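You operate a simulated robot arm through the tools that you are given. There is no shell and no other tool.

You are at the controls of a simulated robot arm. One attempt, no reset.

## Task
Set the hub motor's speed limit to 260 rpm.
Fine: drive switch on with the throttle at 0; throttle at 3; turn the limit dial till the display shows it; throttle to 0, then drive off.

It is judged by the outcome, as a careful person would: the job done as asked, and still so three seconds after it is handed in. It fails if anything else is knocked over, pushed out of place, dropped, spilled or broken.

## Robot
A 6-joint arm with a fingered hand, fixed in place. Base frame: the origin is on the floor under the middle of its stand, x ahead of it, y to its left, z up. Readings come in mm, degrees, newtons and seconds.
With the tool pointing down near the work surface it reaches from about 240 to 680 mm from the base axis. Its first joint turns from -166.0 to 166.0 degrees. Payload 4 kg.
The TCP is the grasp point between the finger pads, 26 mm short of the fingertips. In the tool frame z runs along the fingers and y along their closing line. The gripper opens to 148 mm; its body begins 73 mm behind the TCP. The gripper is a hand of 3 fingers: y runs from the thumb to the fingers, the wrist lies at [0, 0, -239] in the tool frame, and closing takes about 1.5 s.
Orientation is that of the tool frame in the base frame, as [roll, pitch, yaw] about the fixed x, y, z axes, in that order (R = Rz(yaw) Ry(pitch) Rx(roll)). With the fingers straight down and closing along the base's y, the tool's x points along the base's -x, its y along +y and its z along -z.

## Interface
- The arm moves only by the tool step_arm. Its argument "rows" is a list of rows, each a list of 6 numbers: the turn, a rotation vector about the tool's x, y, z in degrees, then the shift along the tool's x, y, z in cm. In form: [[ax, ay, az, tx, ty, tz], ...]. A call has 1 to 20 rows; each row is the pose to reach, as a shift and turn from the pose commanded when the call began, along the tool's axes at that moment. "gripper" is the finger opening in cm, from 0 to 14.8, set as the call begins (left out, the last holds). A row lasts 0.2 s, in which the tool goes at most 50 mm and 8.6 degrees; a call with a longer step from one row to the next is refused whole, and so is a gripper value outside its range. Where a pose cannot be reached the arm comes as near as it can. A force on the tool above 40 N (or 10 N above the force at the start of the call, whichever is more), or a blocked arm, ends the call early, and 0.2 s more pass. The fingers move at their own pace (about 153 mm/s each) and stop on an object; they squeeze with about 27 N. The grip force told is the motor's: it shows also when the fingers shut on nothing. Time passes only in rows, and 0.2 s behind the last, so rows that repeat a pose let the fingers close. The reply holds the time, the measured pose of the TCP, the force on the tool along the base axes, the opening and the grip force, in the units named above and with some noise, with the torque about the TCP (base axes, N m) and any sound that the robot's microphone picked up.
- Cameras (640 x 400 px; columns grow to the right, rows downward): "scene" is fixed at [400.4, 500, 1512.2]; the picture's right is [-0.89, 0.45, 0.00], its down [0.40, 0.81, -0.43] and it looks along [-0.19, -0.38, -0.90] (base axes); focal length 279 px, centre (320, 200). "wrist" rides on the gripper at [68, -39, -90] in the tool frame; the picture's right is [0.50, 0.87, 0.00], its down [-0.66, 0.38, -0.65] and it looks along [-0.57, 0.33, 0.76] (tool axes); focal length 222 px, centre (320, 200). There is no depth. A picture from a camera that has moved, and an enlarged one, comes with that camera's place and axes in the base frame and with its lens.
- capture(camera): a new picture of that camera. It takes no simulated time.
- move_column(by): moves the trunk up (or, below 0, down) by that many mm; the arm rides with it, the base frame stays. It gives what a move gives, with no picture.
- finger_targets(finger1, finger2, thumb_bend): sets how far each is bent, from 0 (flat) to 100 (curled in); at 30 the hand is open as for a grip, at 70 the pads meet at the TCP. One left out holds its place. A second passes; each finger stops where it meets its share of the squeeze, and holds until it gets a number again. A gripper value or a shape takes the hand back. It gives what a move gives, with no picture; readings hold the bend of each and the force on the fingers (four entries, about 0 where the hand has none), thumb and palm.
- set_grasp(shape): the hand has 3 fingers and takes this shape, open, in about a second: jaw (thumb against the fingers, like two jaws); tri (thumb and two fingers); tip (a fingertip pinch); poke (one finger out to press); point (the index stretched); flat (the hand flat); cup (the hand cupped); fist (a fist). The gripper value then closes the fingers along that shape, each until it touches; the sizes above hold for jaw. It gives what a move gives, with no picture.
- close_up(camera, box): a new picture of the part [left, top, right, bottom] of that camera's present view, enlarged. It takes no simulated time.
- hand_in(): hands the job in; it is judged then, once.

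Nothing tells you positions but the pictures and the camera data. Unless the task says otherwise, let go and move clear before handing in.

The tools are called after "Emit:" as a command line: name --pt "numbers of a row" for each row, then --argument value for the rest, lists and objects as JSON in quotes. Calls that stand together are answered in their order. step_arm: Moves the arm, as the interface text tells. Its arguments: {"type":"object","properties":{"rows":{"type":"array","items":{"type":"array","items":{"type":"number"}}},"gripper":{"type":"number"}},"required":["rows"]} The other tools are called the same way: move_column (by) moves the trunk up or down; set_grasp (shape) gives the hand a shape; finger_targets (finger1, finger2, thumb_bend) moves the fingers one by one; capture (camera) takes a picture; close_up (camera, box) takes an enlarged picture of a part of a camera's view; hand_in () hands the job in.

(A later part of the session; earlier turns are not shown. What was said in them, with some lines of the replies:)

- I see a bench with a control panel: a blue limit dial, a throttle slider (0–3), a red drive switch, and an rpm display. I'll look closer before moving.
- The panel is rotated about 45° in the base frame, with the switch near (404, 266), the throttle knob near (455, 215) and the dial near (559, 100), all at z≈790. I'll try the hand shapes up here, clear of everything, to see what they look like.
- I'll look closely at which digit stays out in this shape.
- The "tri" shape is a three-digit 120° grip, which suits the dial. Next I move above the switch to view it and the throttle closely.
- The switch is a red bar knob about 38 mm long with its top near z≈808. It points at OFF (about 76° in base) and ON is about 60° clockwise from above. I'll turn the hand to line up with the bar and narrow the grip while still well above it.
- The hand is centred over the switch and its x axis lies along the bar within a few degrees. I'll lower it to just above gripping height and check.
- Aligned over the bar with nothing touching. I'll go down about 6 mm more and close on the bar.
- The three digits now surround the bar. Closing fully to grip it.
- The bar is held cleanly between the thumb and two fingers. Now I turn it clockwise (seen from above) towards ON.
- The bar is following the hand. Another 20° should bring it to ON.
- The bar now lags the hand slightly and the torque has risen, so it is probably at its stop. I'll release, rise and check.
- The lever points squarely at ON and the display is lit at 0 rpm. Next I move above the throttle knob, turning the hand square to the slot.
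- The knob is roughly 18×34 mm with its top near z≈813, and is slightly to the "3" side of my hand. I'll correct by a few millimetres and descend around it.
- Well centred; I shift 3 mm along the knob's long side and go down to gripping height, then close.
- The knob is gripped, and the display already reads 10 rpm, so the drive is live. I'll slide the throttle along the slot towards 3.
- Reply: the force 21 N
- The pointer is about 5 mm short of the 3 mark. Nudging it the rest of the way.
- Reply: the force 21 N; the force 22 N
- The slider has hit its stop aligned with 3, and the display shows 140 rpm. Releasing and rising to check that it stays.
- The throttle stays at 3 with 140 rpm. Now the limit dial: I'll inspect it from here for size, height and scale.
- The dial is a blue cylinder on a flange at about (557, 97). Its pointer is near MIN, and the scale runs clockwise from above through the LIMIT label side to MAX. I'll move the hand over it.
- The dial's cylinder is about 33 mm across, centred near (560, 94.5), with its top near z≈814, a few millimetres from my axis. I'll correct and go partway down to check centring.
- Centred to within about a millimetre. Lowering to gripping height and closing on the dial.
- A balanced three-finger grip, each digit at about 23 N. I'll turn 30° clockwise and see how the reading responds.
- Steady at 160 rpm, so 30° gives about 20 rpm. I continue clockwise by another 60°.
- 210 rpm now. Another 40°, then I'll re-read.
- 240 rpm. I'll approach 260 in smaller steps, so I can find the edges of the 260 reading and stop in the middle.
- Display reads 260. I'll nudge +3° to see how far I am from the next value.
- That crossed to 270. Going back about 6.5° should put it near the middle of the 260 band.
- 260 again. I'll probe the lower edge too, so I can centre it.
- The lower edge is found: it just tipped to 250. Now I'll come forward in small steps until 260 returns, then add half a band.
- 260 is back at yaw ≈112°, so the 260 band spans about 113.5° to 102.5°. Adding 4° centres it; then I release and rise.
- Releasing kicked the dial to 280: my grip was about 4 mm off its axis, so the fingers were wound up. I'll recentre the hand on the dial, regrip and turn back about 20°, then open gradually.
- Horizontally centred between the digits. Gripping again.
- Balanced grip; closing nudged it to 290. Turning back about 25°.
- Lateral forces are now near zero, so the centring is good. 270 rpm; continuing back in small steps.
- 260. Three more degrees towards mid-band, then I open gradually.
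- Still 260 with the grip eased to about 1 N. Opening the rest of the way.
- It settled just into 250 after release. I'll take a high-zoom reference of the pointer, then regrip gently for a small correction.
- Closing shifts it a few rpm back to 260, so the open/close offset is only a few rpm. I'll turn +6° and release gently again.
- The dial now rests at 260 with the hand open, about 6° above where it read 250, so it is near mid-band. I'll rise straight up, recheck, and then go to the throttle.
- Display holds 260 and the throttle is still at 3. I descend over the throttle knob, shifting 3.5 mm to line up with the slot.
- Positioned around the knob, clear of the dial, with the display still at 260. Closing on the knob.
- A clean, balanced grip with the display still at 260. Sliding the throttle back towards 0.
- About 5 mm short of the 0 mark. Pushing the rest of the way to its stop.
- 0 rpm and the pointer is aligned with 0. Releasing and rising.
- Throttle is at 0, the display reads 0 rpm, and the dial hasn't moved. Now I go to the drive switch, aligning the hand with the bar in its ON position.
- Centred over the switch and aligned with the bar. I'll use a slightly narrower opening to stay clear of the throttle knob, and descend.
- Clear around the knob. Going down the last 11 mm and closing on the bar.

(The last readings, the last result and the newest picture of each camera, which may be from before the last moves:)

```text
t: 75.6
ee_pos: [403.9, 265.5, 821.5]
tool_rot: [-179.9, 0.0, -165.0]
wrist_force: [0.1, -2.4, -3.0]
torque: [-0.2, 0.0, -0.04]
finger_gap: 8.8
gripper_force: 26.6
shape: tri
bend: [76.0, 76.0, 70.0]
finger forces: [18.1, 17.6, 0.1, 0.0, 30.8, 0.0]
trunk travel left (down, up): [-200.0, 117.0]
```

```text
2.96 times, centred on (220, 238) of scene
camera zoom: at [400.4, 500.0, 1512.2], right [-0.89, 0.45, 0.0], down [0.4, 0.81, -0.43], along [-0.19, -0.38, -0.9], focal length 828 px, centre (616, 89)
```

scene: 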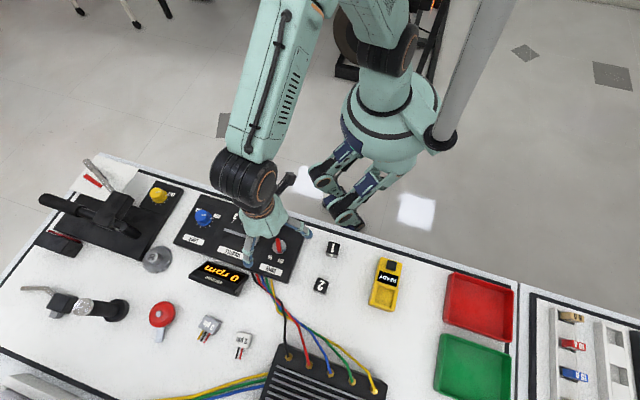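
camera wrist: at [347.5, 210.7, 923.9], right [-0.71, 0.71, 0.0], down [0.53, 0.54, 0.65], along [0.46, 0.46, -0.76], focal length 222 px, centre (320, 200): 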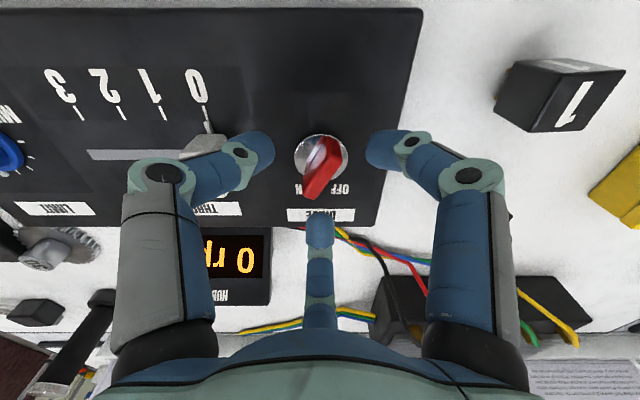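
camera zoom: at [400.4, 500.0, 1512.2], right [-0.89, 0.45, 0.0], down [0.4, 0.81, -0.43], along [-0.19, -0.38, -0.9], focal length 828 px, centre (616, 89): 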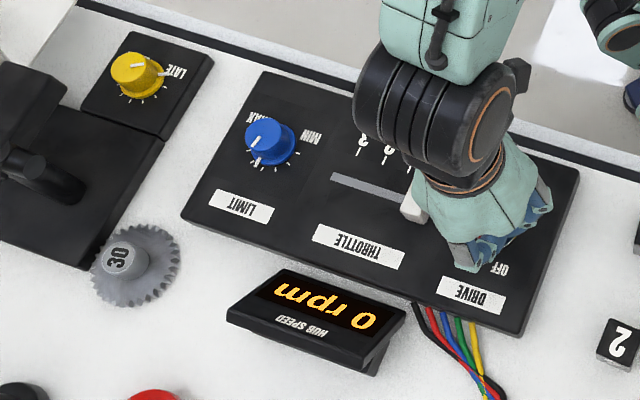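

Good grip on the bar. Turning it counter-clockwise back to OFF.

Emit:
step_arm --pt "0 0 -5 0 0 0" --pt "0 0 -10 0 0 0" --pt "0 0 -15 0 0 0" --pt "0 0 -20 0 0 0" --pt "0 0 -25 0 0 0" --pt "0 0 -30 0 0 0" --pt "0 0 -35 0 0 0" --pt "0 0 -40 0 0 0" --pt "0 0 -45 0 0 0" --pt "0 0 -50 0 0 0" --pt "0 0 -55 0 0 0" --pt "0 0 -60 0 0 0" --pt "0 0 -64 0 0 0" --pt "0 0 -64 0 0 0"

Emit:
close_up --camera "wrist" --box '[220, 80, 420, 230]'

Emit:
close_up --camera "scene" --box '[130, 170, 310, 305]'

```text
t: 78.6
ee_pos: [402.8, 265.8, 820.6]
tool_rot: [-179.9, 0.0, -101.0]
wrist_force: [13.5, -6.8, 21.5]
torque: [-0.15, -0.54, -0.08]
finger_gap: 9.0
gripper_force: 27.0
shape: tri
bend: [76.0, 76.0, 69.0]
finger forces: [20.5, 19.2, 0.0, 0.1, 43.0, 0.1]
trunk travel left (down, up): [-200.0, 117.0]
```

```text
2.67 times, centred on (320, 155) of wrist
camera zoom: at [427.7, 192.8, 912.8], right [-0.95, -0.33, 0.0], down [-0.25, 0.71, 0.65], along [-0.21, 0.62, -0.76], focal length 592 px, centre (320, 320)
```

zoom: 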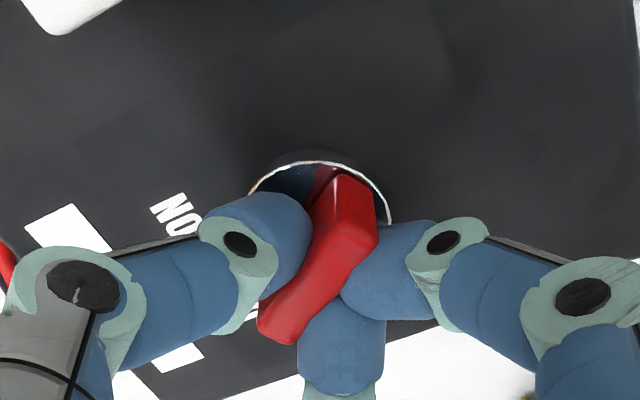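

```text
2.96 times, centred on (220, 238) of scene
camera zoom: at [400.4, 500.0, 1512.2], right [-0.89, 0.45, 0.0], down [0.4, 0.81, -0.43], along [-0.19, -0.38, -0.9], focal length 828 px, centre (616, 89)
```

zoom: 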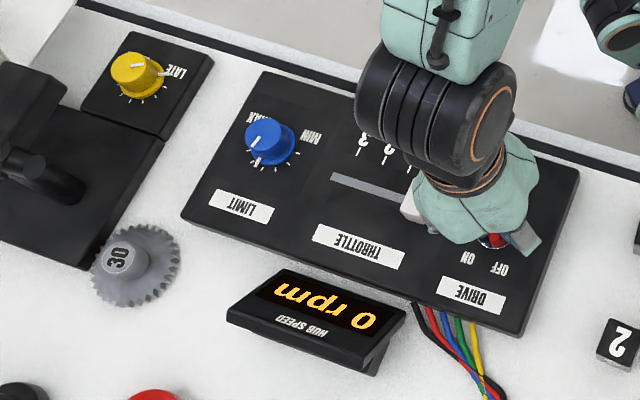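

The bar has reached its OFF stop. Easing the grip and rising.

Emit:
step_arm --pt "0 0 0 0 0 0" --pt "0 0 0 0 0 0" --gripper 1.6

Emit:
step_arm --pt "0 0 0 0 0 0" --pt "0 0 0 0 0 0" --pt "0 0 0 0 0 0" --gripper 6

Emit:
step_arm --pt "0 0 0 0 0 -2" --pt "0 0 0 0 0 -5" --pt "0 0 0 0 0 -8" --pt "0 0 0 0 0 -8"

Emit:
close_up --camera "wrist" --box '[250, 60, 390, 180]'

Emit:
close_up --camera "scene" --box '[130, 170, 310, 305]'

```text
t: 79.2
ee_pos: [401.0, 267.1, 819.2]
tool_rot: [179.8, -0.3, -101.0]
wrist_force: [-1.1, 0.9, -0.8]
torque: [0.01, 0.01, -0.01]
finger_gap: 16.1
gripper_force: 0.0
shape: tri
bend: [73.0, 73.0, 70.0]
finger forces: [1.5, 0.5, 0.1, 0.0, 0.3, 0.0]
trunk travel left (down, up): [-200.0, 117.0]
```

```text
t: 80.0
ee_pos: [402.8, 267.1, 820.6]
tool_rot: [-180.0, -0.1, -101.0]
wrist_force: [-0.3, 0.4, 0.1]
torque: [0.02, -0.03, -0.01]
finger_gap: 59.4
gripper_force: 0.0
shape: tri
bend: [77.0, 77.0, 70.0]
finger forces: [0.1, 0.0, 0.1, 0.0, 0.0, 0.0]
trunk travel left (down, up): [-200.0, 117.0]
```

```text
t: 81.0
ee_pos: [403.1, 267.5, 900.8]
tool_rot: [-180.0, 0.0, -101.0]
wrist_force: [0.0, 0.6, 0.2]
torque: [0.0, -0.03, 0.0]
finger_gap: 59.5
gripper_force: 0.0
shape: tri
bend: [77.0, 77.0, 70.0]
finger forces: [0.0, 0.0, 0.0, 0.0, 0.1, 0.1]
trunk travel left (down, up): [-200.0, 117.0]
```

```text
3.33 times, centred on (320, 120) of wrist
camera zoom: at [427.0, 194.2, 992.9], right [-0.95, -0.33, 0.0], down [-0.25, 0.72, 0.65], along [-0.21, 0.62, -0.76], focal length 740 px, centre (320, 467)
```

zoom: 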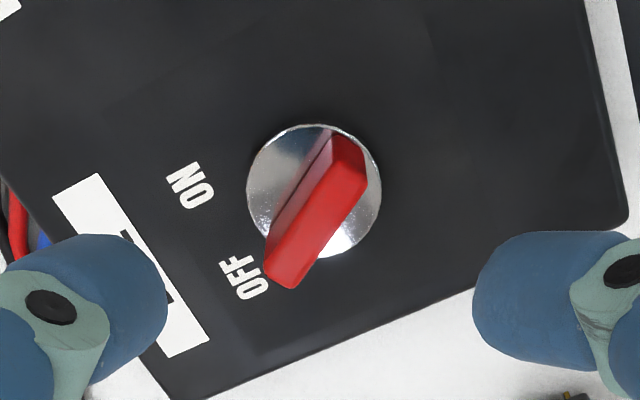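

```text
2.96 times, centred on (220, 238) of scene
camera zoom: at [400.4, 500.0, 1512.2], right [-0.89, 0.45, 0.0], down [0.4, 0.81, -0.43], along [-0.19, -0.38, -0.9], focal length 828 px, centre (616, 89)
```

zoom: 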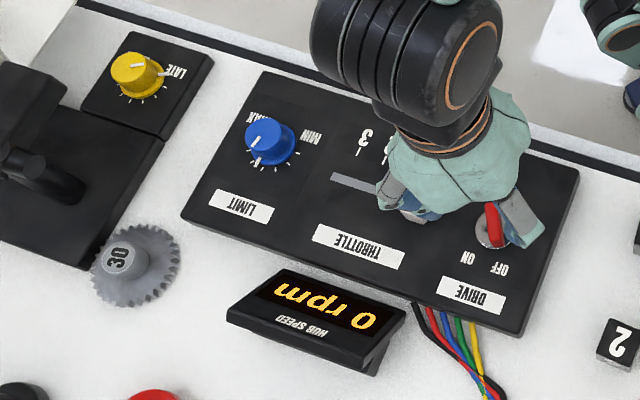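

The switch is at OFF. I'll back away up to the start area and check everything.

Emit:
step_arm --pt "0 0 0 0 0 -4.2" --pt "0 0 0 0 0 -8.4" --pt "0 0 0 0 0 -12.6" --pt "0 0 0 3 -1.3 -16" --pt "0 0 0 6.5 -2.6 -17" --pt "0 0 0 10 -4 -17" --pt "0 0 0 12.7 -5.1 -17" --pt "0 0 0 12.7 -5.1 -17"

Emit:
capture --camera "scene"

Emit:
close_up --camera "scene" --box '[160, 180, 320, 300]'

Emit:
capture --camera "wrist"

```text
t: 82.8
ee_pos: [430.3, 133.2, 1072.3]
tool_rot: [-179.9, -0.1, -101.0]
wrist_force: [-0.4, -0.8, 0.6]
torque: [0.0, 0.0, -0.02]
finger_gap: 59.5
gripper_force: 0.1
shape: tri
bend: [77.0, 77.0, 70.0]
finger forces: [0.0, 0.1, 0.1, 0.0, 0.0, 0.0]
trunk travel left (down, up): [-200.0, 117.0]
```

```text
taken
```

scene: 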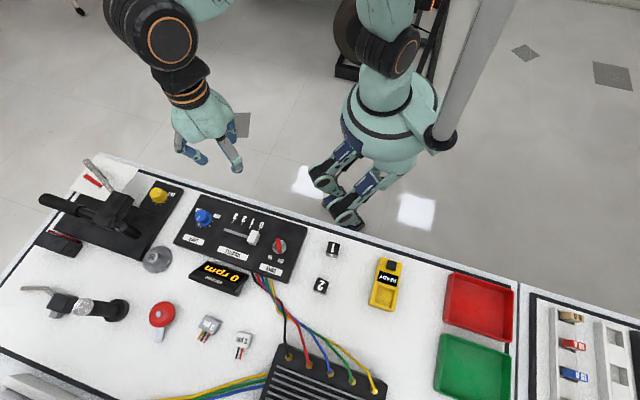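

```text
3.33 times, centred on (240, 240) of scene
camera zoom: at [400.4, 500.0, 1512.2], right [-0.89, 0.45, 0.0], down [0.4, 0.81, -0.43], along [-0.19, -0.38, -0.9], focal length 931 px, centre (587, 67)
```

zoom: 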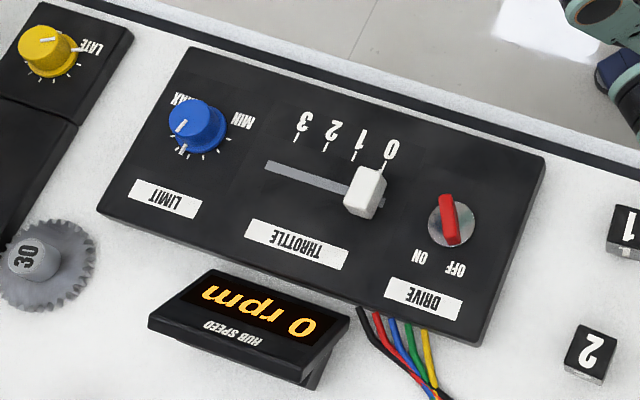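

```text
taken
camera wrist: at [453.5, 60.0, 1163.9], right [-0.95, -0.33, 0.0], down [-0.25, 0.72, 0.65], along [-0.21, 0.62, -0.76], focal length 222 px, centre (320, 200)
```

wrist: 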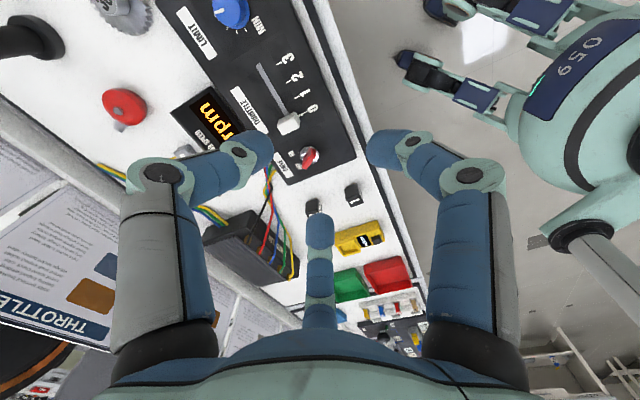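

The switch is back at OFF, the throttle is at 0, and the display reads 0 rpm. The limit dial is where it showed 260 rpm at throttle 3. Nothing else on the bench has moved and the hand is clear, so I'm handing in.

Emit:
hand_in

```text
The job is handed in.
```

The hub motor's speed limit is set to 260 rpm. The panel is back as asked: throttle at 0 and drive switch off. The job is handed in, but I got no verdict back.

- **Limit:** the display showed 260 rpm with the drive on, the throttle at 3 and my hand off the dial. It reads in steps of 10, so the true setting may be a few rpm either side of 260.
- **Adjustment:** letting go of the dial moved it twice, first to 280 and then to 250. I corrected each time and did not touch the dial again after the final 260.
- **Bench:** in the last pictures nothing else looked moved or knocked over. The hand was clear of the panel before I handed in.
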